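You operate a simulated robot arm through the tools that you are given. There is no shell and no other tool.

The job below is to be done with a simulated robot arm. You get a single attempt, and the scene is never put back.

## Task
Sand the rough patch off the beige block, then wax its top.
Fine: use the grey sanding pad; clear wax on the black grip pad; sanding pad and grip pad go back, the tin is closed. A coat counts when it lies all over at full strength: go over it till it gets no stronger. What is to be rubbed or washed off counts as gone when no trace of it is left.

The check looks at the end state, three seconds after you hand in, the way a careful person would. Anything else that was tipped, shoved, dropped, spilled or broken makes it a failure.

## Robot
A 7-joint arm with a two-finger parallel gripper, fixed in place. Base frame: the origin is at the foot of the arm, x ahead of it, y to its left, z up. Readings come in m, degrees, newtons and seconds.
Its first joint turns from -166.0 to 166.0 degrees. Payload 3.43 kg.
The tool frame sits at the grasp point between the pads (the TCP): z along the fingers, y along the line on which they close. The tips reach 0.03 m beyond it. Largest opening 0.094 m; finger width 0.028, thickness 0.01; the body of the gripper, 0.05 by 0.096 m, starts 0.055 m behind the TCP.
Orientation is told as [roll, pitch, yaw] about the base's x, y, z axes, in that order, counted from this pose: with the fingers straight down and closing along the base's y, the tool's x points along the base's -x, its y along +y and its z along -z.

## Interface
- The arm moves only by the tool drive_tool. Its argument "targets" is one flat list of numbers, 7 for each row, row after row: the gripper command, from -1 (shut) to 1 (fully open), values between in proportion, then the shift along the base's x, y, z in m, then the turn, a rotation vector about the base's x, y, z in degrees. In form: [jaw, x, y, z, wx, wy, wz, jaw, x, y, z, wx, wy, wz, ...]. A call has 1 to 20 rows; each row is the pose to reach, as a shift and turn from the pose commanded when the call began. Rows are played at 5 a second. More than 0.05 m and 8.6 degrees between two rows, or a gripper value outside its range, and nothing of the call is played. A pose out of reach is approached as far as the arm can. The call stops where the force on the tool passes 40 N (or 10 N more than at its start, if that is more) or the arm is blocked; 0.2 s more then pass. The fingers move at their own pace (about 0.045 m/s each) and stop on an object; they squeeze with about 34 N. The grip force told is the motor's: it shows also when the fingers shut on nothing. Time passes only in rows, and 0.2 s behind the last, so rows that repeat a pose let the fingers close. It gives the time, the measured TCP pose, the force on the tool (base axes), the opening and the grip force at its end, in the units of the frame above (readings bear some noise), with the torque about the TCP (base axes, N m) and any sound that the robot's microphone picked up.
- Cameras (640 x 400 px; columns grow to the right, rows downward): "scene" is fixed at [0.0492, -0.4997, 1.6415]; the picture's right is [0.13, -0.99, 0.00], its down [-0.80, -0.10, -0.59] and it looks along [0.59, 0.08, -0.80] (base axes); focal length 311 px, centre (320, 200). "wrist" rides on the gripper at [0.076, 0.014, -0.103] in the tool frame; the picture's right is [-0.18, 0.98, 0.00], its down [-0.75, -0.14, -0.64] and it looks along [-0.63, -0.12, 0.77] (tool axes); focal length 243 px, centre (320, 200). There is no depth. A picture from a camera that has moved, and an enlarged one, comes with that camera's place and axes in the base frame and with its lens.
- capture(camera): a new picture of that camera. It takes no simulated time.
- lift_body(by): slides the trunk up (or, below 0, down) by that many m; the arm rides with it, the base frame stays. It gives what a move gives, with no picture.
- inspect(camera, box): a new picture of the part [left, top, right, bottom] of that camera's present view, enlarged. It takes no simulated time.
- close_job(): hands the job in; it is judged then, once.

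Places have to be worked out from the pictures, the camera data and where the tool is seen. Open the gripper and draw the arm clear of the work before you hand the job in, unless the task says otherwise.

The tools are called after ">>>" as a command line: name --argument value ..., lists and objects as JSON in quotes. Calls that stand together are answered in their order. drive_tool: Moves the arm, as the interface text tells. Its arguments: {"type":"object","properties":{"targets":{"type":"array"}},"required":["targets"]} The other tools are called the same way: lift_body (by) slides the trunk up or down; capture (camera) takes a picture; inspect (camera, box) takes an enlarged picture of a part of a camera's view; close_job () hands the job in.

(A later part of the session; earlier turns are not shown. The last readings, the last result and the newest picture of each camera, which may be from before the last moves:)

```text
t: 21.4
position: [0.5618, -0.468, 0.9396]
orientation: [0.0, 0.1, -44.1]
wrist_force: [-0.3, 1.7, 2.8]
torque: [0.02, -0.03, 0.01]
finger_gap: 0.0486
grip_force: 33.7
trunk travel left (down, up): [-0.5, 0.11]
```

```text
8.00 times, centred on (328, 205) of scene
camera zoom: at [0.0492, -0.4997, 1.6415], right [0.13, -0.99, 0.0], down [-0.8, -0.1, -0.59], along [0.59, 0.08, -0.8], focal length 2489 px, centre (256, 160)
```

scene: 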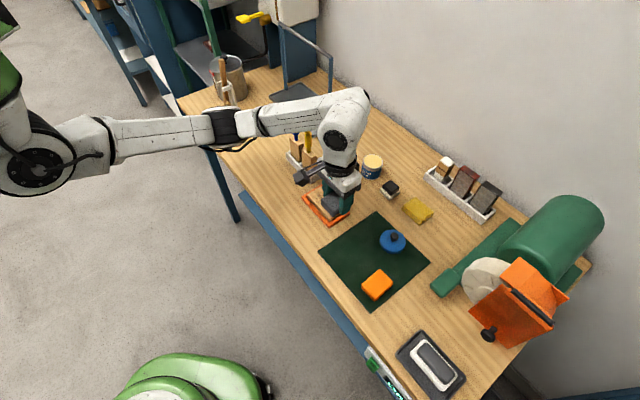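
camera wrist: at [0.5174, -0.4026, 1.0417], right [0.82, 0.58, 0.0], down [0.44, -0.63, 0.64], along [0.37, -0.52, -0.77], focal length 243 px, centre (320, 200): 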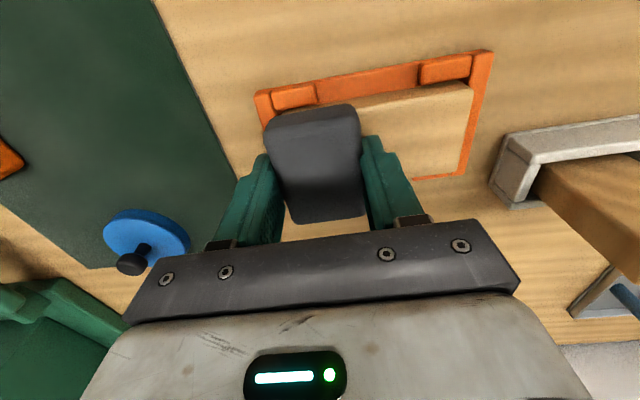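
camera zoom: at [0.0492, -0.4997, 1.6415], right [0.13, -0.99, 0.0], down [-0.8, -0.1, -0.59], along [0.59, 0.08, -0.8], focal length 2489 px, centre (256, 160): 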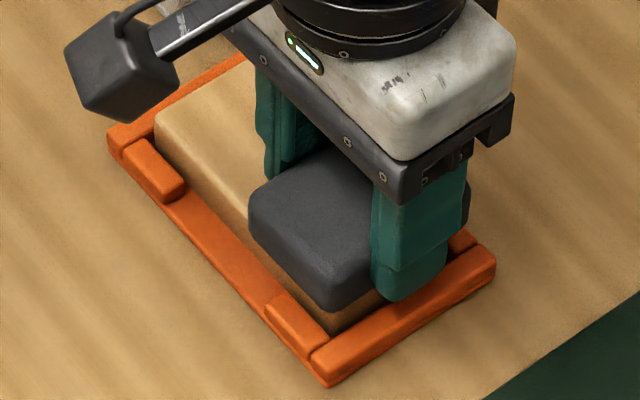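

The exposed part shows no marks. To be sure I do two more full passes with slightly more pressure, including small sideways offsets and both ends.

>>> drive_tool --targets '[-1, 0.0, 0.0, -0.001, 0, 0, 0, -1, 0.0091, 0.0111, -0.001, 0, 0, 0, -1, 0.0191, 0.0215, -0.001, 0, 0, 0, -1, 0.0291, 0.0318, -0.001, 0, 0, 0, -1, 0.0391, 0.0422, -0.001, 0, 0, 0, -1, 0.0451, 0.0515, -0.001, 0, 0, 0, -1, 0.0491, 0.0471, -0.001, 0, 0, 0, -1, 0.0391, 0.0367, -0.001, 0, 0, 0, -1, 0.0291, 0.0263, -0.001, 0, 0, 0, -1, 0.0191, 0.016, -0.001, 0, 0, 0, -1, 0.0091, 0.0056, -0.001, 0, 0, 0, -1, 0.0, 0.0, -0.001, 0, 0, 0, -1, 0.01, 0.0104, -0.001, 0, 0, 0, -1, 0.02, 0.0207, -0.001, 0, 0, 0, -1, 0.03, 0.031, -0.001, 0, 0, 0, -1, 0.04, 0.0414, -0.001, 0, 0, 0, -1, 0.0472, 0.0488, -0.001, 0, 0, 0, -1, 0.0472, 0.0488, 0.004, 0, 0, 0]'

>>> inspect --camera "scene" --box '[296, 180, 360, 230]'

>>> capture --camera "wrist"

```text
t: 25.2
position: [0.6125, -0.4207, 0.9427]
orientation: [0.1, 0.2, -43.9]
wrist_force: [1.3, 0.8, 0.6]
torque: [-0.01, 0.01, -0.02]
finger_gap: 0.0486
grip_force: 33.7
trunk travel left (down, up): [-0.5, 0.11]
```

```text
8.00 times, centred on (328, 205) of scene
camera zoom: at [0.0492, -0.4997, 1.6415], right [0.13, -0.99, 0.0], down [-0.8, -0.1, -0.59], along [0.59, 0.08, -0.8], focal length 2489 px, centre (256, 160)
```

zoom: 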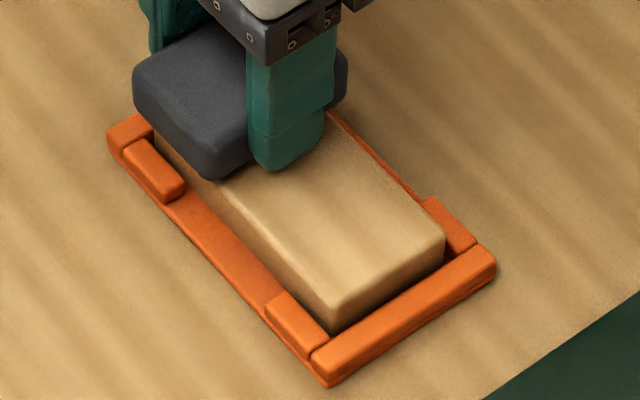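

```text
taken
camera wrist: at [0.5658, -0.3536, 1.0451], right [0.81, 0.58, 0.0], down [0.45, -0.63, 0.64], along [0.37, -0.52, -0.77], focal length 243 px, centre (320, 200)
```

wrist: 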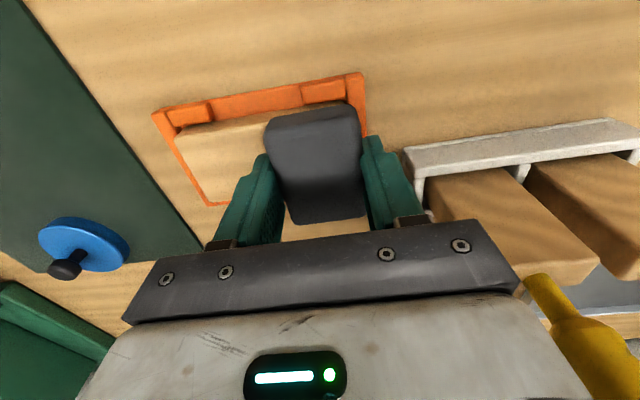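

The block is clean on this half too. I lift off and carry the pad back to its home spot on the mat, stopping just above the surface.

>>> drive_tool --targets '[-1, 0, 0, 0.03, 0, 0, 0, -1, -0.03, -0.016, 0.055, 0, 0, 0, -1, -0.07, -0.038, 0.06, 0, 0, -0.5, -1, -0.11, -0.06, 0.06, 0, 0, -1, -1, -0.15, -0.082, 0.06, 0, 0, -1, -1, -0.1686, -0.0924, 0.05, 0, 0, -1, -1, -0.1686, -0.0924, 0.02, 0, 0, -1, -1, -0.1686, -0.0924, -0.005, 0, 0, -1, -1, -0.1686, -0.0924, -0.018, 0, 0, -1, -1, -0.1686, -0.0924, -0.022, 0, 0, -1, -1, -0.1686, -0.0924, -0.022, 0, 0, -1]'

>>> capture --camera "wrist"

>>> capture --camera "scene"

>>> inspect --camera "scene" --box '[296, 175, 360, 225]'

```text
t: 27.6
position: [0.441, -0.5131, 0.9192]
orientation: [0.0, 0.0, -45.1]
wrist_force: [0.4, 0.3, -0.2]
torque: [-0.01, 0.0, -0.02]
finger_gap: 0.0482
grip_force: 34.2
trunk travel left (down, up): [-0.5, 0.11]
```

```text
taken
camera wrist: at [0.3978, -0.4458, 1.0229], right [0.83, 0.56, 0.0], down [0.43, -0.63, 0.64], along [0.36, -0.53, -0.77], focal length 243 px, centre (320, 200)
```

wrist: 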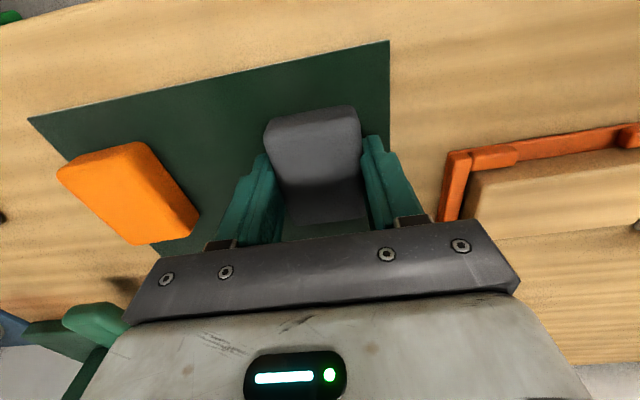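

```text
taken
```

scene: 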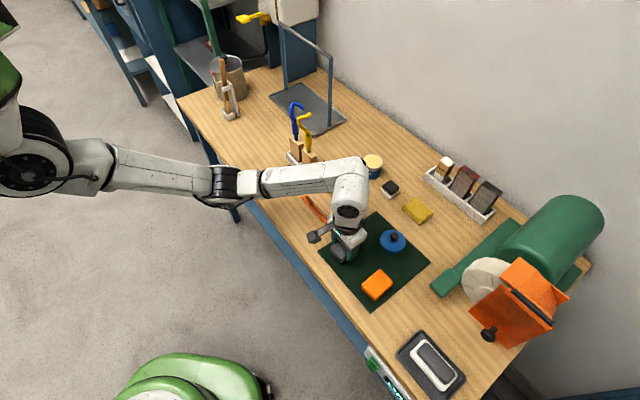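

```text
8.00 times, centred on (328, 200) of scene
camera zoom: at [0.0492, -0.4997, 1.6415], right [0.13, -0.99, 0.0], down [-0.8, -0.1, -0.59], along [0.59, 0.08, -0.8], focal length 2489 px, centre (256, 200)
```

zoom: 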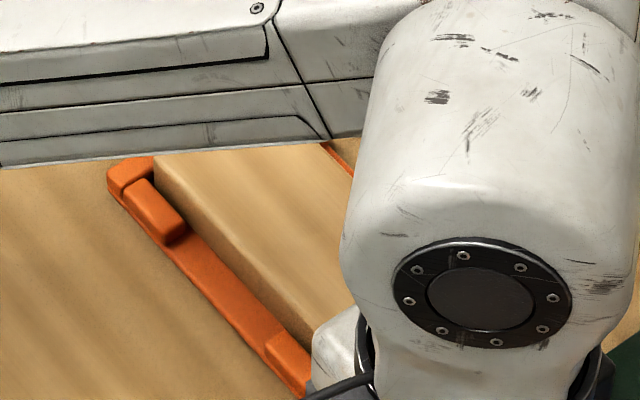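

The pad is back at its spot with no load. I set it down the last 2.5 mm, open the fingers, and rise.

>>> drive_tool --targets '[-1, 0, 0, -0.0015, 0, 0, 0, -1, 0, 0, -0.0025, 0, 0, 0, -1, 0, 0, -0.0025, 0, 0, 0, 0.2, 0, 0, -0.0025, 0, 0, 0, 1, 0, 0, -0.0025, 0, 0, 0, 1, 0, 0, -0.0025, 0, 0, 0, 1, 0, 0, -0.0025, 0, 0, 0, 1, 0, 0, 0.01, 0, 0, 0, 1, 0, 0, 0.04, 0, 0, 0, 1, 0, 0, 0.08, 0, 0, 0, 1, 0, 0, 0.12, 0, 0, 0, 1, 0, 0, 0.12, 0, 0, 0]'

>>> capture --camera "wrist"

>>> capture --camera "scene"

```text
t: 30.2
position: [0.442, -0.5113, 1.0413]
orientation: [0.0, 0.1, -45.0]
wrist_force: [0.4, 0.1, -0.1]
torque: [-0.01, 0.0, -0.01]
finger_gap: 0.0941
grip_force: 0.0
trunk travel left (down, up): [-0.5, 0.11]
```

```text
taken
camera wrist: at [0.3982, -0.4453, 1.1427], right [0.83, 0.56, 0.0], down [0.43, -0.63, 0.64], along [0.36, -0.53, -0.77], focal length 243 px, centre (320, 200)
```

wrist: 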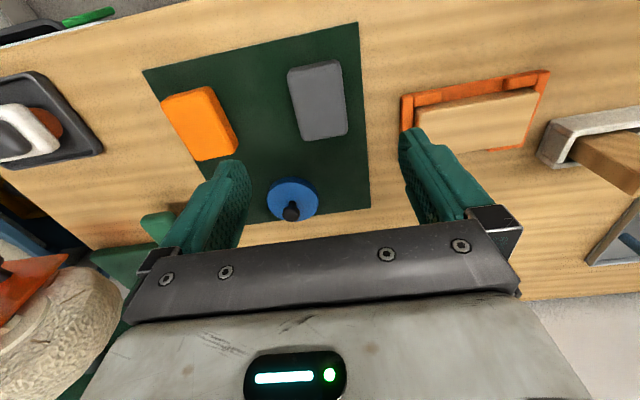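

```text
taken
```

scene: 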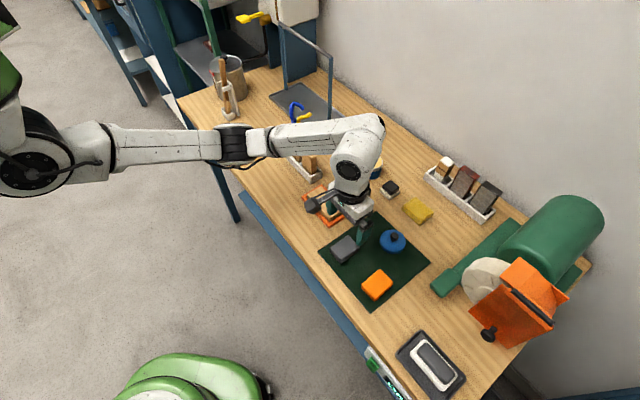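

The grey pad is back at its place. I go over the block to verify the whole sanded top from above.

>>> drive_tool --targets '[1, 0.035, 0.015, 0.02, 0, 0, 0, 1, 0.07, 0.035, 0.04, 0, 0, 0, 1, 0.11, 0.05, 0.05, 0, 0, 0, 1, 0.14, 0.06, 0.05, 0, 0, 0, 1, 0.14, 0.06, 0.05, 0, 0, 0]'

>>> capture --camera "wrist"

>>> inspect --camera "wrist" --box '[240, 60, 400, 160]'

>>> inspect --camera "scene" --box '[320, 200, 416, 260]'

```text
t: 31.4
position: [0.5832, -0.4517, 1.0902]
orientation: [0.0, 0.0, -45.1]
wrist_force: [0.7, -1.0, -0.2]
torque: [-0.01, 0.0, 0.01]
finger_gap: 0.0939
grip_force: 0.0
trunk travel left (down, up): [-0.5, 0.11]
```

```text
taken
camera wrist: at [0.5385, -0.3847, 1.1933], right [0.83, 0.56, 0.0], down [0.43, -0.63, 0.64], along [0.36, -0.53, -0.77], focal length 243 px, centre (320, 200)
```

wrist: 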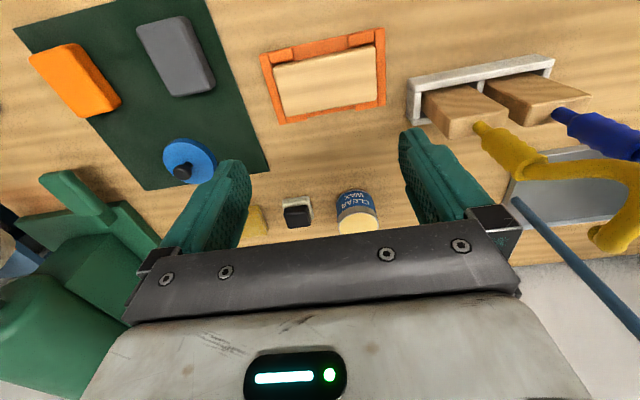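

```text
4.00 times, centred on (320, 110) of wrist
camera zoom: at [0.5385, -0.3847, 1.1933], right [0.83, 0.56, 0.0], down [0.43, -0.63, 0.64], along [0.36, -0.53, -0.77], focal length 970 px, centre (320, 560)
```

zoom: 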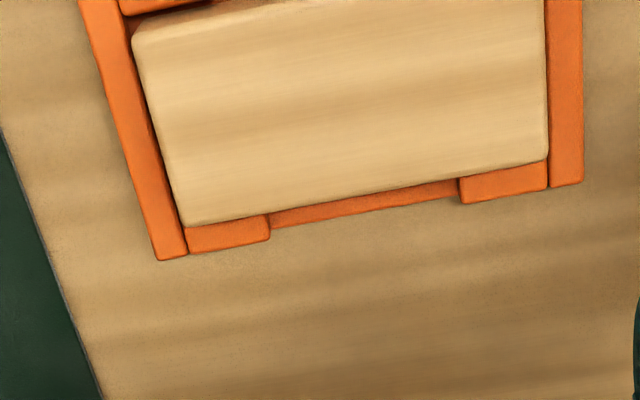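

```text
6.67 times, centred on (368, 230) of scene
camera zoom: at [0.0492, -0.4997, 1.6415], right [0.13, -0.99, 0.0], down [-0.8, -0.1, -0.59], along [0.59, 0.08, -0.8], focal length 2074 px, centre (0, 0)
```

zoom: 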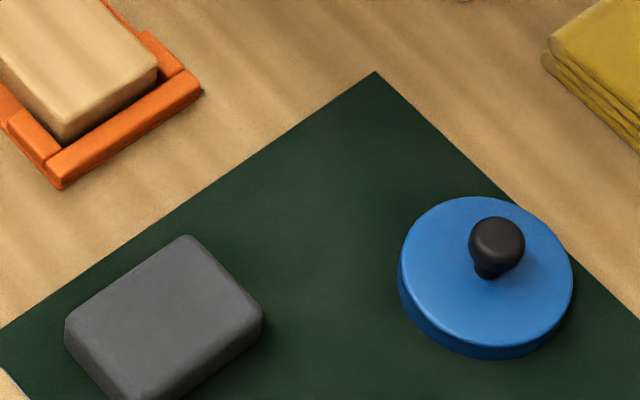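

The pad is back at its original spot and the block looks clean. I check the remaining upper edge of the block in the picture.

>>> inspect --camera "wrist" --box '[255, 25, 399, 115]'

>>> inspect --camera "scene" --box '[296, 175, 360, 225]'

```text
4.44 times, centred on (327, 70) of wrist
camera zoom: at [0.5385, -0.3847, 1.1933], right [0.83, 0.56, 0.0], down [0.43, -0.63, 0.64], along [0.36, -0.53, -0.77], focal length 1078 px, centre (289, 778)
```

zoom: 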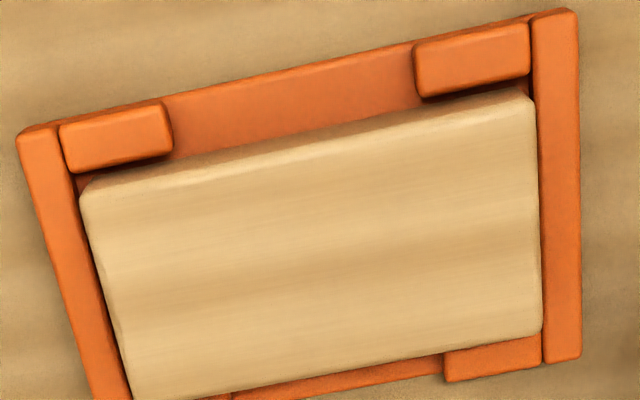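

```text
8.00 times, centred on (328, 200) of scene
camera zoom: at [0.0492, -0.4997, 1.6415], right [0.13, -0.99, 0.0], down [-0.8, -0.1, -0.59], along [0.59, 0.08, -0.8], focal length 2489 px, centre (256, 200)
```

zoom: 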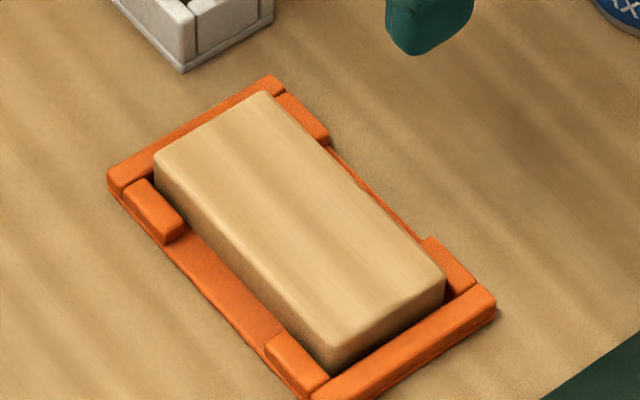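

Sanding is complete with no trace left. Next the wax pad at about (0.663, -0.636): I go above it with the jaw only partly open (about 65 mm), because the yellow sponge is close on one side.

>>> drive_tool --targets '[0.4, 0.016, -0.04, 0, 0, 0, 0.5, 0.4, 0.033, -0.08, 0, 0, 0, 1, 0.4, 0.05, -0.12, -0.01, 0, 0, 1.5, 0.4, 0.066, -0.155, -0.03, 0, 0, 2, 0.4, 0.081, -0.1844, -0.05, 0, 0, 2, 0.4, 0.081, -0.1844, -0.08, 0, 0, 2, 0.4, 0.081, -0.1844, -0.08, 0, 0, 2]'

>>> capture --camera "wrist"

>>> inspect --camera "wrist" --box '[240, 60, 400, 160]'

>>> inspect --camera "scene" --box '[350, 140, 446, 230]'

```text
t: 33.0
position: [0.656, -0.6204, 1.0087]
orientation: [-0.1, 0.0, -43.0]
wrist_force: [-0.5, -1.2, 0.6]
torque: [0.07, 0.05, 0.03]
finger_gap: 0.0659
grip_force: 0.1
out of reach, approached as far as the arm can: row 5, 6, 7
trunk travel left (down, up): [-0.5, 0.11]
```

```text
taken
camera wrist: at [0.6088, -0.555, 1.1119], right [0.81, 0.59, 0.0], down [0.45, -0.62, 0.64], along [0.38, -0.52, -0.77], focal length 243 px, centre (320, 200)
```

wrist: 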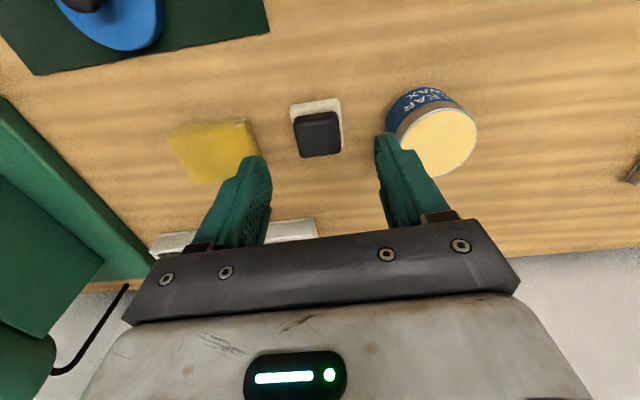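

```text
4.00 times, centred on (320, 110) of wrist
camera zoom: at [0.6088, -0.555, 1.1119], right [0.81, 0.59, 0.0], down [0.45, -0.62, 0.64], along [0.38, -0.52, -0.77], focal length 970 px, centre (320, 560)
```

zoom: 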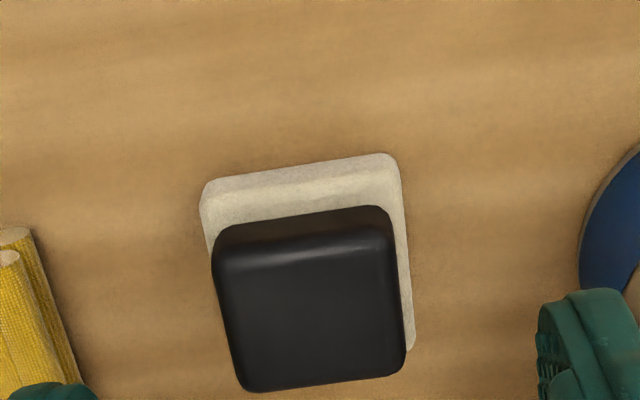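

```text
4.44 times, centred on (398, 185) of scene
camera zoom: at [0.0492, -0.4997, 1.6415], right [0.13, -0.99, 0.0], down [-0.8, -0.1, -0.59], along [0.59, 0.08, -0.8], focal length 1383 px, centre (-27, 267)
```

zoom: 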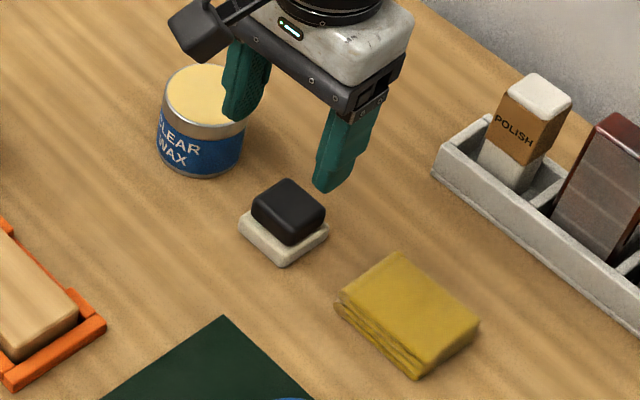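

The arm could not get past r ≈ 0.90 m at this trunk height. The shoulder is high, so lowering the trunk should extend the level reach. I first raise the tool well up and slightly inward, so it stays clear when the trunk comes down.

>>> drive_tool --targets '[0.4, 0, 0, 0.04, 0, 0, 0, 0.4, -0.01, 0.01, 0.08, 0, 0, 0, 0.4, -0.02, 0.02, 0.12, 0, 0, 0, 0.4, -0.03, 0.03, 0.16, 0, 0, 0, 0.4, -0.04, 0.04, 0.2, 0, 0, 0, 0.4, -0.05, 0.05, 0.24, 0, 0, 0, 0.4, -0.05, 0.05, 0.27, 0, 0, 0, 0.4, -0.05, 0.05, 0.27, 0, 0, 0]'

>>> capture --camera "scene"

```text
t: 34.8
position: [0.6039, -0.5694, 1.2792]
orientation: [0.1, 0.0, -43.0]
wrist_force: [0.7, -0.2, -0.5]
torque: [0.02, 0.01, 0.0]
finger_gap: 0.0657
grip_force: 0.1
trunk travel left (down, up): [-0.5, 0.11]
```

```text
taken
```

scene: 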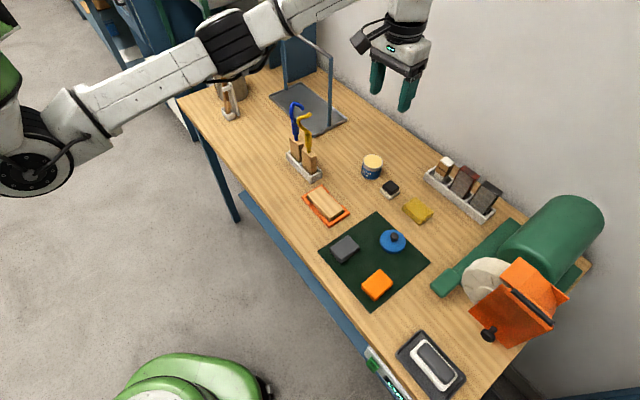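

The commanded pose now equals the measured (0.604, -0.569, 1.279). I lower the trunk by 0.15 first and check.

>>> lift_body --by -0.15

>>> capture --camera "scene"

```text
t: 36.5
position: [0.605, -0.5692, 1.1303]
orientation: [0.0, 0.0, -43.0]
wrist_force: [0.5, -0.1, 0.2]
torque: [0.02, 0.02, -0.02]
finger_gap: 0.0656
grip_force: 0.1
trunk travel left (down, up): [-0.35, 0.26]
```

```text
taken
```

scene: 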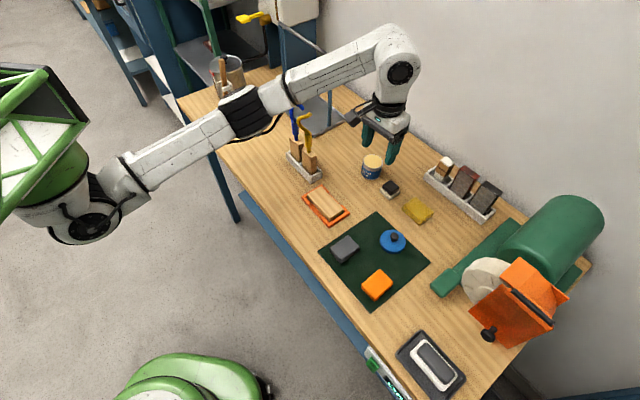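

All clear. I lower another 0.10 m, which puts the tool at about z 1.03, still above everything nearby.

>>> lift_body --by -0.1

>>> capture --camera "scene"

```text
t: 37.9
position: [0.6034, -0.5705, 1.0292]
orientation: [0.0, 0.0, -43.0]
wrist_force: [-0.2, -0.7, -0.2]
torque: [0.01, 0.01, 0.0]
finger_gap: 0.066
grip_force: 0.0
trunk travel left (down, up): [-0.25, 0.36]
```

```text
taken
```

scene: 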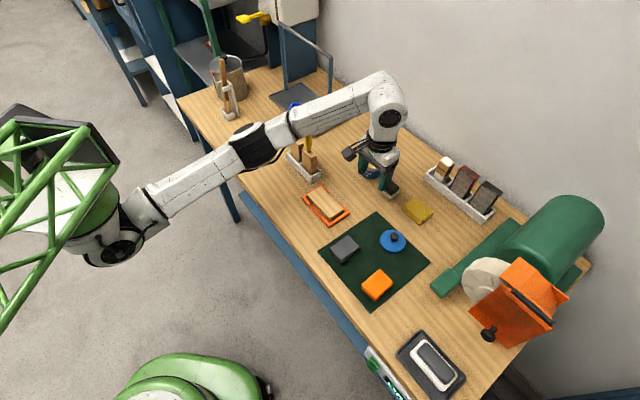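

The trunk is lowered with everything clear. From the last close view the wax pad centre is (0.666, -0.636) with its edges at 46°. I move above it and down to about z 0.955.

>>> drive_tool --targets '[0.4, 0.02, -0.022, 0, 0, 0, -0.5, 0.4, 0.042, -0.045, 0, 0, 0, -1, 0.4, 0.062, -0.0663, -0.02, 0, 0, -1, 0.4, 0.062, -0.0663, -0.05, 0, 0, -1, 0.4, 0.062, -0.0663, -0.075, 0, 0, -1, 0.4, 0.062, -0.0663, -0.075, 0, 0, -1]'

>>> capture --camera "wrist"

>>> inspect --camera "scene" --box '[350, 140, 446, 230]'

```text
t: 39.3
position: [0.6384, -0.6066, 1.0288]
orientation: [0.0, 0.0, -44.0]
wrist_force: [0.2, 0.1, 0.2]
torque: [-0.01, 0.0, 0.02]
finger_gap: 0.0655
grip_force: 0.0
out of reach, approached as far as the arm can: row 2, 3, 4, 5, 6
trunk travel left (down, up): [-0.25, 0.36]
```

```text
taken
camera wrist: at [0.5935, -0.5408, 1.131], right [0.81, 0.58, 0.0], down [0.45, -0.62, 0.64], along [0.37, -0.52, -0.77], focal length 243 px, centre (320, 200)
```

wrist: 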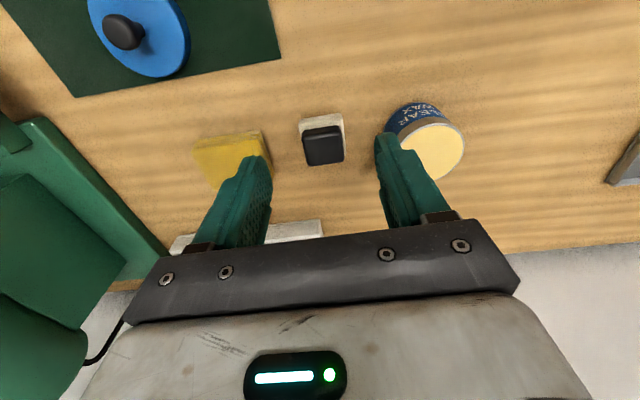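

```text
4.44 times, centred on (398, 185) of scene
camera zoom: at [0.0492, -0.4997, 1.6415], right [0.13, -0.99, 0.0], down [-0.8, -0.1, -0.59], along [0.59, 0.08, -0.8], focal length 1383 px, centre (-27, 267)
```

zoom: 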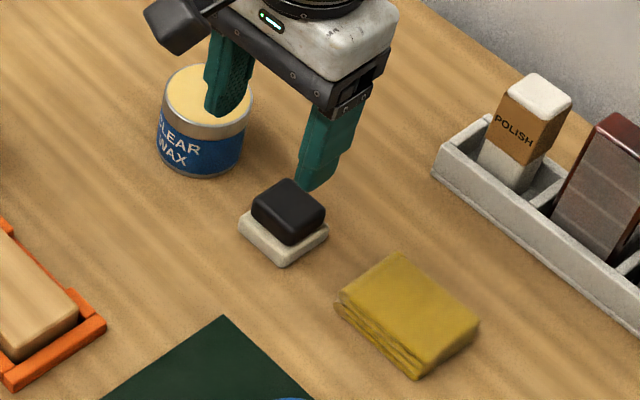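

Lowering the trunk made the reach worse: it stopped at r ≈ 0.88, and the arm is visibly straight. Reach was better with the shoulder higher relative to the work, so I bring the trunk back up by 0.25.

>>> lift_body --by 0.25

>>> capture --camera "scene"

```text
t: 41.9
position: [0.64, -0.6058, 1.2768]
orientation: [0.0, -0.1, -43.9]
wrist_force: [-0.2, -0.1, -0.7]
torque: [0.0, 0.01, 0.01]
finger_gap: 0.0657
grip_force: 0.1
trunk travel left (down, up): [-0.5, 0.11]
```

```text
taken
```

scene: 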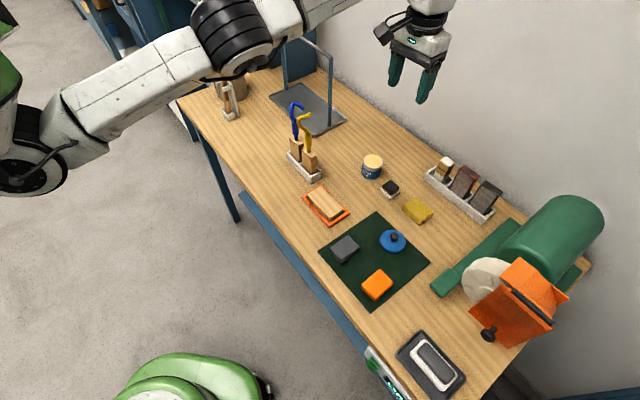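

The tool is back at z 1.277. I descend at this radius to about z 0.965 (tips stay above the wax pad and tin tops) and then move outward at the low height.

>>> drive_tool --targets '[0.4, 0, 0, -0.045, 0, 0, 0, 0.4, 0, 0, -0.09, 0, 0, 0, 0.4, 0, 0, -0.135, 0, 0, 0, 0.4, 0, 0, -0.18, 0, 0, 0, 0.4, 0, 0, -0.225, 0, 0, 0, 0.4, 0, 0, -0.27, 0, 0, 0, 0.4, 0, 0, -0.31, 0, 0, 0, 0.4, 0.013, -0.015, -0.315, 0, 0, 0, 0.4, 0.0265, -0.0297, -0.32, 0, 0, 0, 0.4, 0.0265, -0.0297, -0.32, 0, 0, 0]'

>>> capture --camera "wrist"

>>> capture --camera "scene"

```text
t: 44.1
position: [0.6486, -0.6143, 0.9511]
orientation: [-0.1, -0.1, -44.0]
wrist_force: [0.9, -0.9, 1.1]
torque: [0.02, 0.01, 0.01]
finger_gap: 0.0657
grip_force: 0.2
out of reach, approached as far as the arm can: row 8, 9, 10
trunk travel left (down, up): [-0.5, 0.11]
```

```text
taken
camera wrist: at [0.6027, -0.5484, 1.0533], right [0.81, 0.58, 0.0], down [0.44, -0.62, 0.64], along [0.37, -0.52, -0.77], focal length 243 px, centre (320, 200)
```

wrist: 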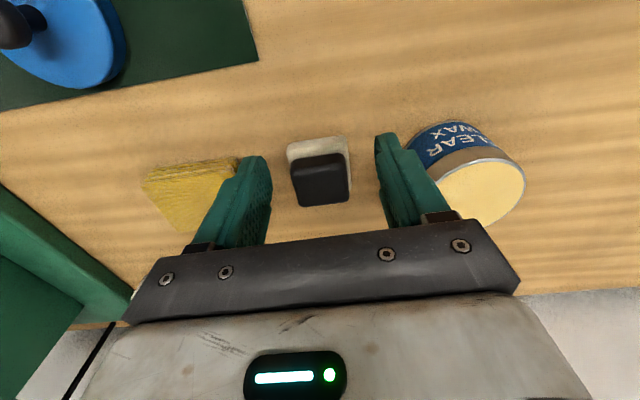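

```text
taken
```

scene: 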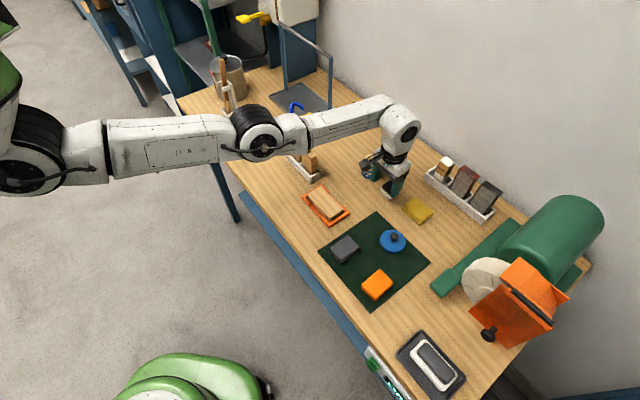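

The reach limit repeats at r ≈ 0.89–0.90. The shoulder disc seems to sit at about (0.31, -0.01, 1.28), as if the first joint isn't turned towards the target. I look at the shoulder to understand the arm's posture.

>>> inspect --camera "scene" --box '[0, 0, 320, 200]'

>>> inspect --camera "scene" --box '[220, 70, 460, 220]'

>>> inspect --camera "wrist" --box '[240, 110, 400, 210]'

```text
2.00 times, centred on (160, 100) of scene
camera zoom: at [0.0492, -0.4997, 1.6415], right [0.13, -0.99, 0.0], down [-0.8, -0.1, -0.59], along [0.59, 0.08, -0.8], focal length 622 px, centre (640, 400)
```

zoom: 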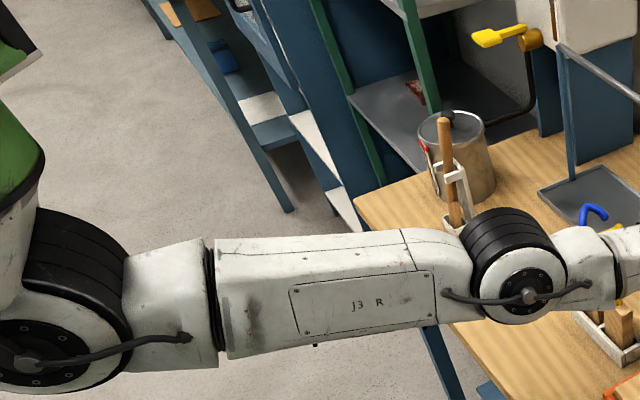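

```text
2.67 times, centred on (340, 145) of scene
camera zoom: at [0.0492, -0.4997, 1.6415], right [0.13, -0.99, 0.0], down [-0.8, -0.1, -0.59], along [0.59, 0.08, -0.8], focal length 830 px, centre (267, 347)
```

zoom: 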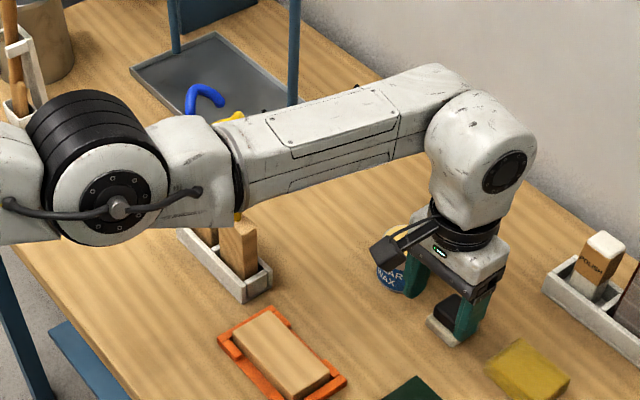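

```text
4.00 times, centred on (320, 160) of wrist
camera zoom: at [0.6027, -0.5484, 1.0533], right [0.81, 0.58, 0.0], down [0.44, -0.62, 0.64], along [0.37, -0.52, -0.77], focal length 970 px, centre (320, 360)
```

zoom: 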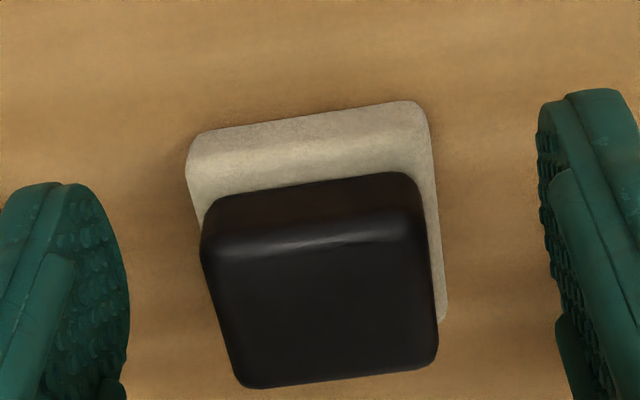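

The arm is stretched straight from a shoulder near (0.31, 0). I can gain reach by tilting the tool outward about the finger-closing axis, which keeps the finger faces flush on the grip's sides. I tilt 10° in two rows, then move out over the pad at the present height.

>>> drive_tool --targets '[0.4, 0, 0, 0.005, -2.8, -2.88, 0, 0.4, 0, 0, 0.01, -5.6, -5.76, 0, 0.4, 0, 0, 0.01, -6.95, -7.19, 0, 0.4, 0.009, -0.011, 0.01, -6.95, -7.19, 0, 0.4, 0.0174, -0.0217, 0.01, -6.95, -7.19, 0, 0.4, 0.0174, -0.0217, 0.01, -6.95, -7.19, 0]'

>>> capture --camera "wrist"

>>> inspect --camera "scene" --box '[350, 140, 446, 230]'

```text
t: 45.5
position: [0.6655, -0.635, 0.9606]
orientation: [-0.1, -10.0, -44.0]
wrist_force: [0.2, -0.6, 0.0]
torque: [-0.01, 0.01, 0.01]
finger_gap: 0.0657
grip_force: 0.0
trunk travel left (down, up): [-0.5, 0.11]
```

```text
taken
camera wrist: at [0.6082, -0.5585, 1.0482], right [0.81, 0.58, 0.03], down [0.36, -0.54, 0.76], along [0.46, -0.61, -0.65], focal length 243 px, centre (320, 200)
```

wrist: 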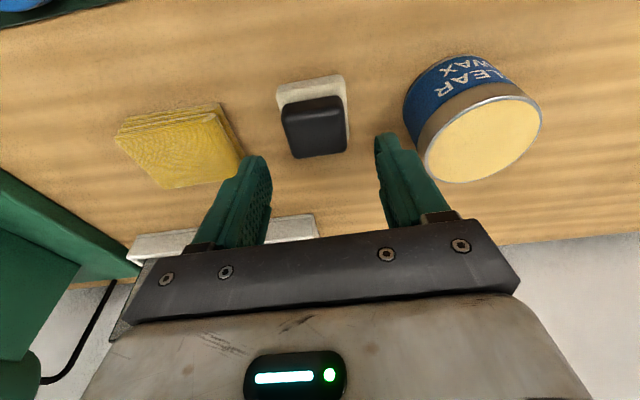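

```text
4.44 times, centred on (398, 185) of scene
camera zoom: at [0.0492, -0.4997, 1.6415], right [0.13, -0.99, 0.0], down [-0.8, -0.1, -0.59], along [0.59, 0.08, -0.8], focal length 1383 px, centre (-27, 267)
```

zoom: 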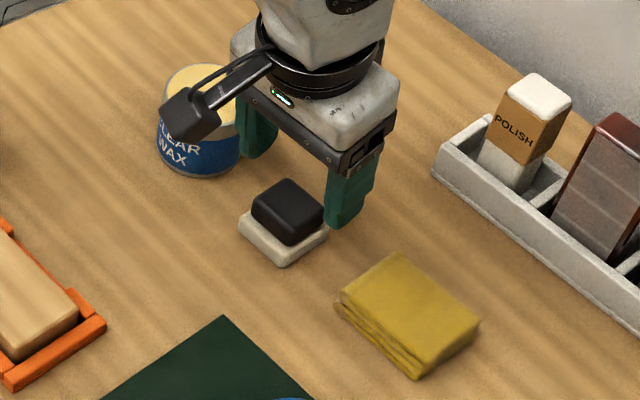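

The tilt works: the tool is right over the wax pad at (0.6655, -0.635, 0.961). I descend with the fingers straddling the black grip to just above the felt ledge.

>>> drive_tool --targets '[0.4, -0.002, 0.002, -0.01, 0, 0, 0, 0.4, -0.003, 0.003, -0.02, 0, 0, 0, 0.4, -0.003, 0.003, -0.027, 0, 0, 0, 0.4, -0.003, 0.003, -0.032, 0, 0, 0, 0.4, -0.003, 0.003, -0.032, 0, 0, 0]'

>>> capture --camera "wrist"

>>> inspect --camera "wrist" --box '[220, 90, 444, 230]'

>>> inspect --camera "scene" --box '[370, 165, 434, 215]'

```text
t: 46.7
position: [0.661, -0.6319, 0.9291]
orientation: [-0.1, -10.0, -43.9]
wrist_force: [0.3, 0.1, 0.2]
torque: [0.02, 0.0, -0.02]
finger_gap: 0.0657
grip_force: 0.1
trunk travel left (down, up): [-0.5, 0.11]
```

```text
taken
camera wrist: at [0.6048, -0.5551, 1.016], right [0.81, 0.58, 0.03], down [0.36, -0.54, 0.76], along [0.46, -0.61, -0.65], focal length 243 px, centre (320, 200)
```

wrist: 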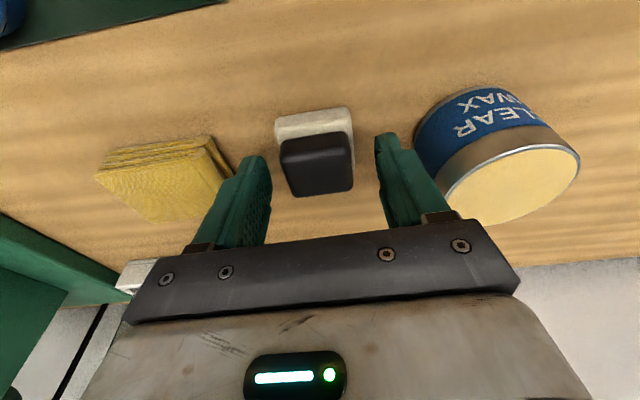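

```text
2.86 times, centred on (332, 160) of wrist
camera zoom: at [0.6048, -0.5551, 1.016], right [0.81, 0.58, 0.03], down [0.36, -0.54, 0.76], along [0.46, -0.61, -0.65], focal length 693 px, centre (286, 314)
```

zoom: 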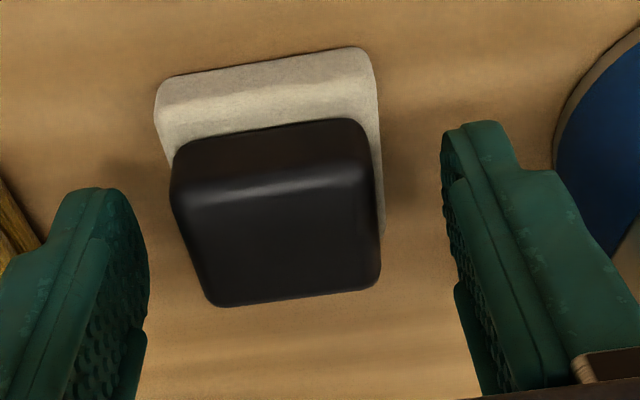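

```text
8.00 times, centred on (402, 190) of scene
camera zoom: at [0.0492, -0.4997, 1.6415], right [0.13, -0.99, 0.0], down [-0.8, -0.1, -0.59], along [0.59, 0.08, -0.8], focal length 2489 px, centre (-336, 280)
```

zoom: 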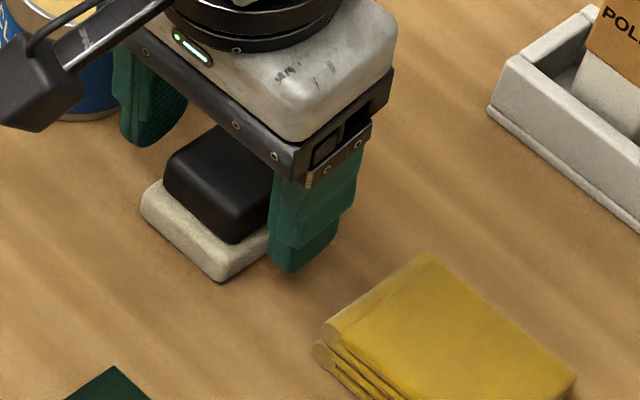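

The fingers are centred on the black grip with tips about 3–4 mm above the ledge. I lower 2.5 mm more and close.

>>> drive_tool --targets '[0.4, 0.002, -0.002, -0.0025, 0, 0, 0, 0.4, 0.002, -0.002, -0.0025, 0, 0, 0, -1, 0.002, -0.002, -0.0025, 0, 0, 0, -1, 0.002, -0.002, -0.0025, 0, 0, 0, -1, 0.002, -0.002, -0.0025, 0, 0, 0, -1, 0.002, -0.002, -0.0025, 0, 0, 0, -1, 0.002, -0.002, -0.0025, 0, 0, 0]'

>>> capture --camera "wrist"

>>> inspect --camera "scene" --box '[370, 165, 434, 215]'

```text
t: 48.3
position: [0.664, -0.6352, 0.9256]
orientation: [0.0, -9.9, -43.9]
wrist_force: [-0.4, 0.1, -0.5]
torque: [-0.01, -0.01, 0.01]
finger_gap: 0.0445
grip_force: 34.0
trunk travel left (down, up): [-0.5, 0.11]
```

```text
taken
camera wrist: at [0.607, -0.5573, 1.0136], right [0.81, 0.58, 0.03], down [0.36, -0.54, 0.76], along [0.46, -0.61, -0.65], focal length 243 px, centre (320, 200)
```

wrist: 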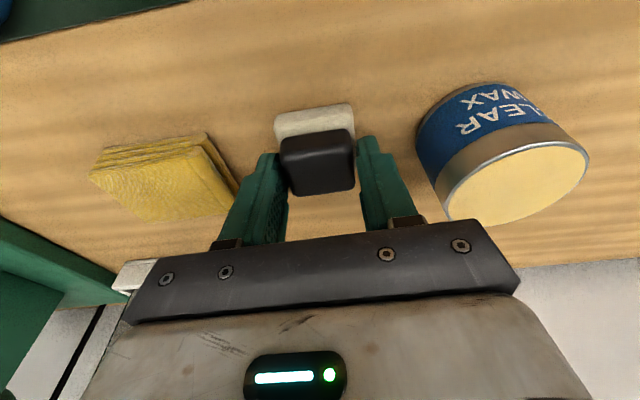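

```text
8.00 times, centred on (402, 190) of scene
camera zoom: at [0.0492, -0.4997, 1.6415], right [0.13, -0.99, 0.0], down [-0.8, -0.1, -0.59], along [0.59, 0.08, -0.8], focal length 2489 px, centre (-336, 280)
```

zoom: 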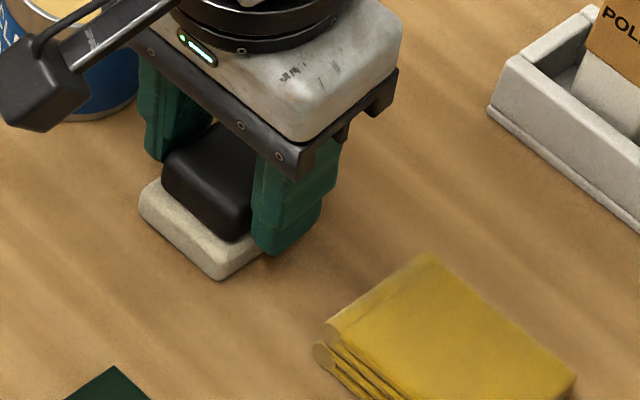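

The grip is firm (44.5 mm gap, 34 N) and the pad barely moved. Home for the wax pad is measured (0.664, -0.635, 0.926) at tilt 10° and yaw -44. I lift it straight up 85 mm and look before moving over the tin.

>>> drive_tool --targets '[-1, 0, 0, 0.015, 0, 0, 0, -1, 0, 0, 0.04, 0, 0, 0, -1, 0, 0, 0.07, 0, 0, 0, -1, 0, 0, 0.09, 0, 0, 0, -1, 0, 0, 0.09, 0, 0, 0]'

>>> capture --camera "wrist"

>>> inspect --camera "scene" --box '[350, 130, 446, 220]'

```text
t: 49.5
position: [0.6645, -0.6355, 1.0158]
orientation: [-0.1, -10.0, -43.9]
wrist_force: [0.2, 0.2, 0.0]
torque: [0.0, -0.02, -0.02]
finger_gap: 0.0445
grip_force: 33.9
trunk travel left (down, up): [-0.5, 0.11]
```

```text
taken
camera wrist: at [0.607, -0.5573, 1.1037], right [0.81, 0.58, 0.03], down [0.36, -0.54, 0.76], along [0.46, -0.61, -0.65], focal length 243 px, centre (320, 200)
```

wrist: 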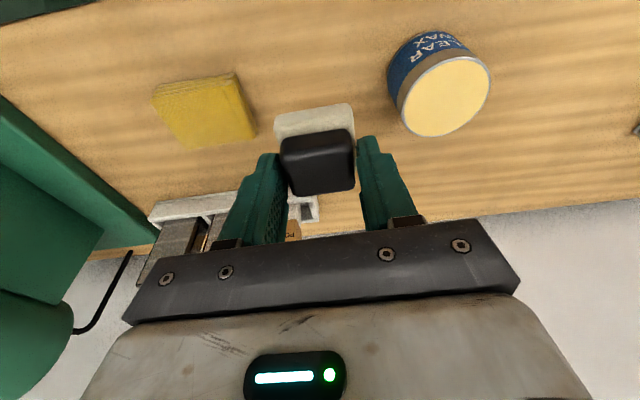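

```text
4.44 times, centred on (398, 175) of scene
camera zoom: at [0.0492, -0.4997, 1.6415], right [0.13, -0.99, 0.0], down [-0.8, -0.1, -0.59], along [0.59, 0.08, -0.8], focal length 1383 px, centre (-27, 311)
```

zoom: 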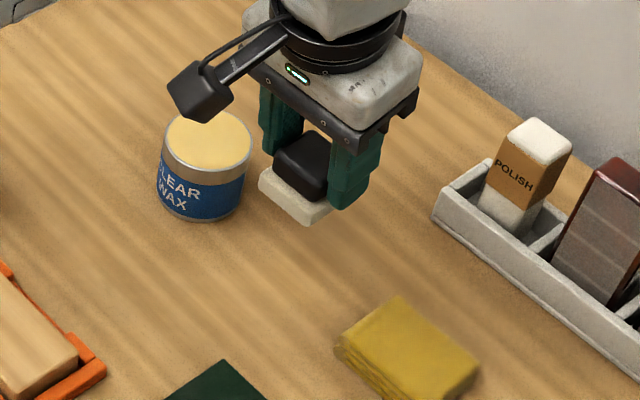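

The wax pad lifts cleanly. I zoom on the tin to fix its centre precisely from this height.

>>> inspect --camera "wrist" --box '[370, 20, 530, 145]'

```text
3.20 times, centred on (450, 82) of wrist
camera zoom: at [0.607, -0.5573, 1.1037], right [0.81, 0.58, 0.03], down [0.36, -0.54, 0.76], along [0.46, -0.61, -0.65], focal length 776 px, centre (-96, 576)
```

zoom: 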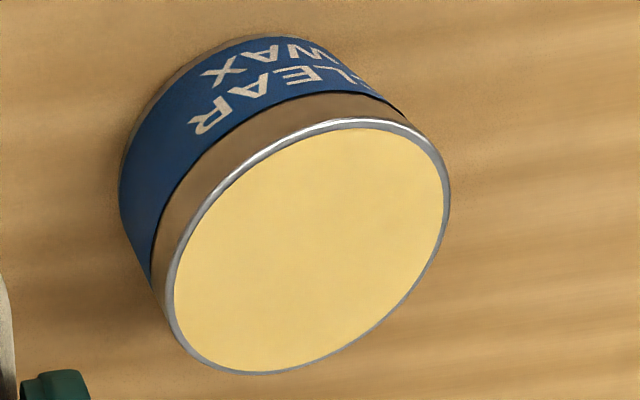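

The tin centre comes out at (0.738, -0.573) with its top at about 0.931. I move the felt over it and descend to just above the wax.

>>> drive_tool --targets '[-1, 0.024, 0.021, 0, 0, 0, 0, -1, 0.048, 0.042, 0, 0, 0, 0, -1, 0.0715, 0.0635, 0, 0, 0, 0, -1, 0.0715, 0.0635, -0.015, 0, 0, 0, -1, 0.0715, 0.0635, -0.03, 0, 0, 0, -1, 0.0715, 0.0635, -0.03, 0, 0, 0]'

>>> capture --camera "wrist"

>>> inspect --camera "scene" --box '[340, 130, 420, 190]'

```text
t: 50.9
position: [0.7373, -0.5714, 0.9869]
orientation: [0.0, -10.0, -43.9]
wrist_force: [-0.5, 0.0, 0.2]
torque: [-0.02, -0.02, 0.02]
finger_gap: 0.0445
grip_force: 33.7
trunk travel left (down, up): [-0.5, 0.11]
```

```text
taken
camera wrist: at [0.679, -0.4939, 1.0733], right [0.81, 0.58, 0.03], down [0.36, -0.54, 0.76], along [0.46, -0.61, -0.65], focal length 243 px, centre (320, 200)
```

wrist: 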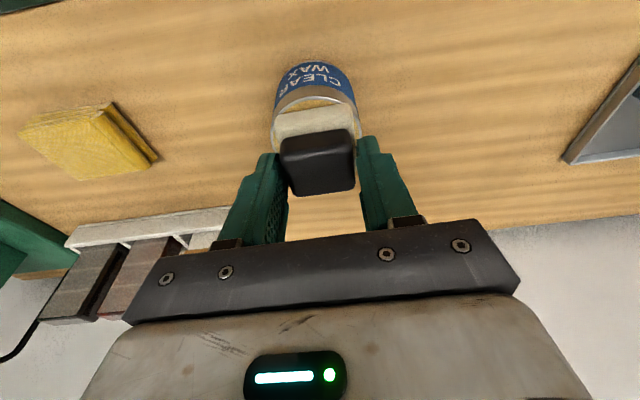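

```text
6.67 times, centred on (380, 160) of scene
camera zoom: at [0.0492, -0.4997, 1.6415], right [0.13, -0.99, 0.0], down [-0.8, -0.1, -0.59], along [0.59, 0.08, -0.8], focal length 2074 px, centre (-80, 467)
```

zoom: 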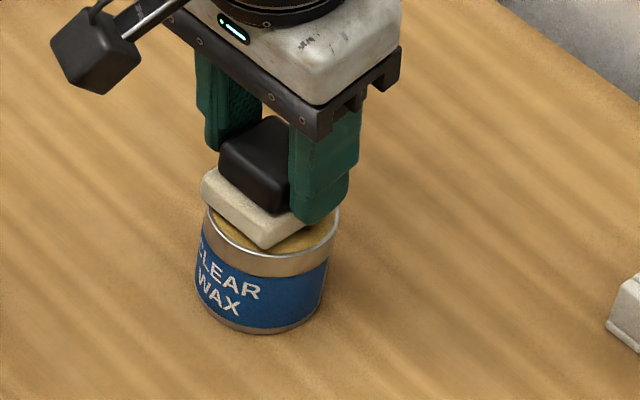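

The felt is over the wax, about 11 mm above by my estimate. I lower in small steps to contact.

>>> drive_tool --targets '[-1, 0, 0, -0.004, 0, 0, 0, -1, 0, 0, -0.008, 0, 0, 0, -1, 0, 0, -0.0095, 0, 0, 0, -1, 0, 0, -0.0105, 0, 0, 0, -1, 0, 0, -0.0105, 0, 0, 0]'

>>> inspect --camera "scene" --box '[340, 130, 420, 190]'

```text
t: 52.1
position: [0.7374, -0.5722, 0.9807]
orientation: [-0.1, -10.4, -43.7]
wrist_force: [-1.1, 5.6, 38.6]
torque: [0.35, 0.19, -0.06]
finger_gap: 0.0445
grip_force: 33.9
trunk travel left (down, up): [-0.5, 0.11]
```

```text
6.67 times, centred on (380, 160) of scene
camera zoom: at [0.0492, -0.4997, 1.6415], right [0.13, -0.99, 0.0], down [-0.8, -0.1, -0.59], along [0.59, 0.08, -0.8], focal length 2074 px, centre (-80, 467)
```

zoom: 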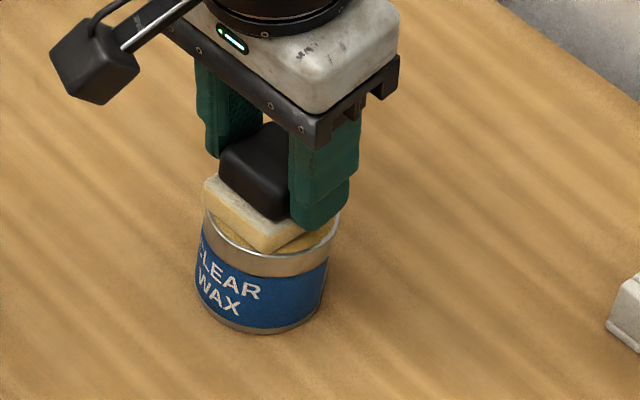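

Contact was firmer than intended (39 N), but the felt has turned yellow with wax and the tin stands upright. I lift off vertically and check both.

>>> drive_tool --targets '[-1, 0, 0, -0.006, 0, 0, 0, -1, 0, 0, 0.005, 0, 0, 0, -1, 0, 0, 0.03, 0, 0, 0, -1, 0, 0, 0.045, 0, 0, 0, -1, 0, 0, 0.045, 0, 0, 0]'

>>> capture --camera "wrist"

>>> inspect --camera "scene" --box '[340, 120, 420, 190]'

```text
t: 53.3
position: [0.7344, -0.5701, 1.0207]
orientation: [0.0, -10.0, -43.8]
wrist_force: [0.0, -0.4, -0.7]
torque: [0.02, -0.02, 0.0]
finger_gap: 0.0448
grip_force: 34.2
trunk travel left (down, up): [-0.5, 0.11]
```

```text
taken
camera wrist: at [0.6783, -0.494, 1.1081], right [0.81, 0.58, 0.03], down [0.36, -0.54, 0.76], along [0.46, -0.61, -0.65], focal length 243 px, centre (320, 200)
```

wrist: 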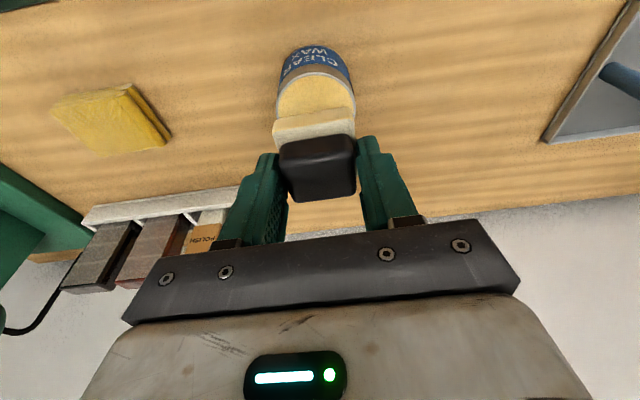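

```text
5.71 times, centred on (380, 155) of scene
camera zoom: at [0.0492, -0.4997, 1.6415], right [0.13, -0.99, 0.0], down [-0.8, -0.1, -0.59], along [0.59, 0.08, -0.8], focal length 1778 px, centre (-23, 457)
```

zoom: 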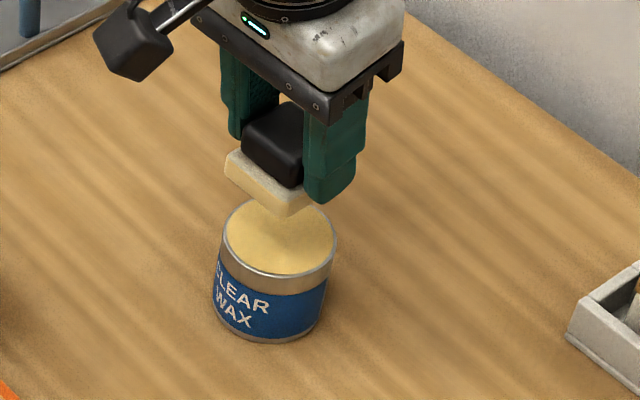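

The felt is loaded with wax and the tin hasn't moved. The pad seems to have shifted slightly in the fingers, so I enlarge it to check its angle.

>>> inspect --camera "wrist" --box '[240, 90, 400, 215]'

>>> inspect --camera "scene" --box '[360, 125, 408, 165]'

```text
3.20 times, centred on (320, 152) of wrist
camera zoom: at [0.6783, -0.494, 1.1081], right [0.81, 0.58, 0.03], down [0.36, -0.54, 0.76], along [0.46, -0.61, -0.65], focal length 776 px, centre (320, 352)
```

zoom: 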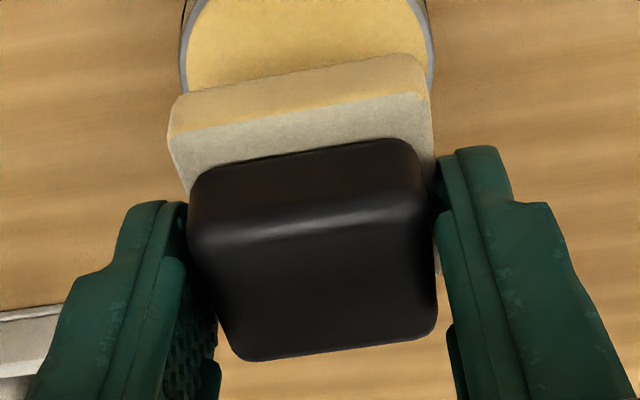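

```text
10.00 times, centred on (384, 145) of scene
camera zoom: at [0.0492, -0.4997, 1.6415], right [0.13, -0.99, 0.0], down [-0.8, -0.1, -0.59], along [0.59, 0.08, -0.8], focal length 3111 px, centre (-320, 750)
```

zoom: 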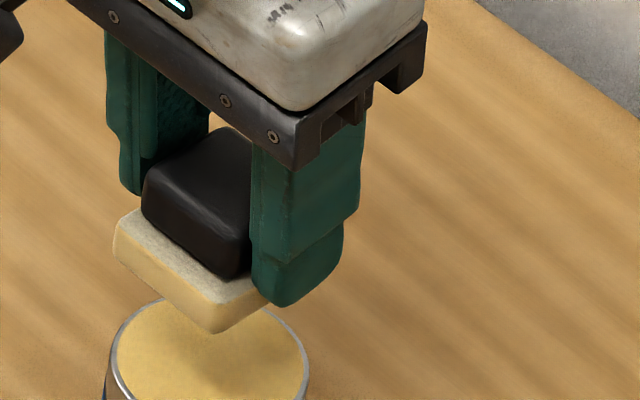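

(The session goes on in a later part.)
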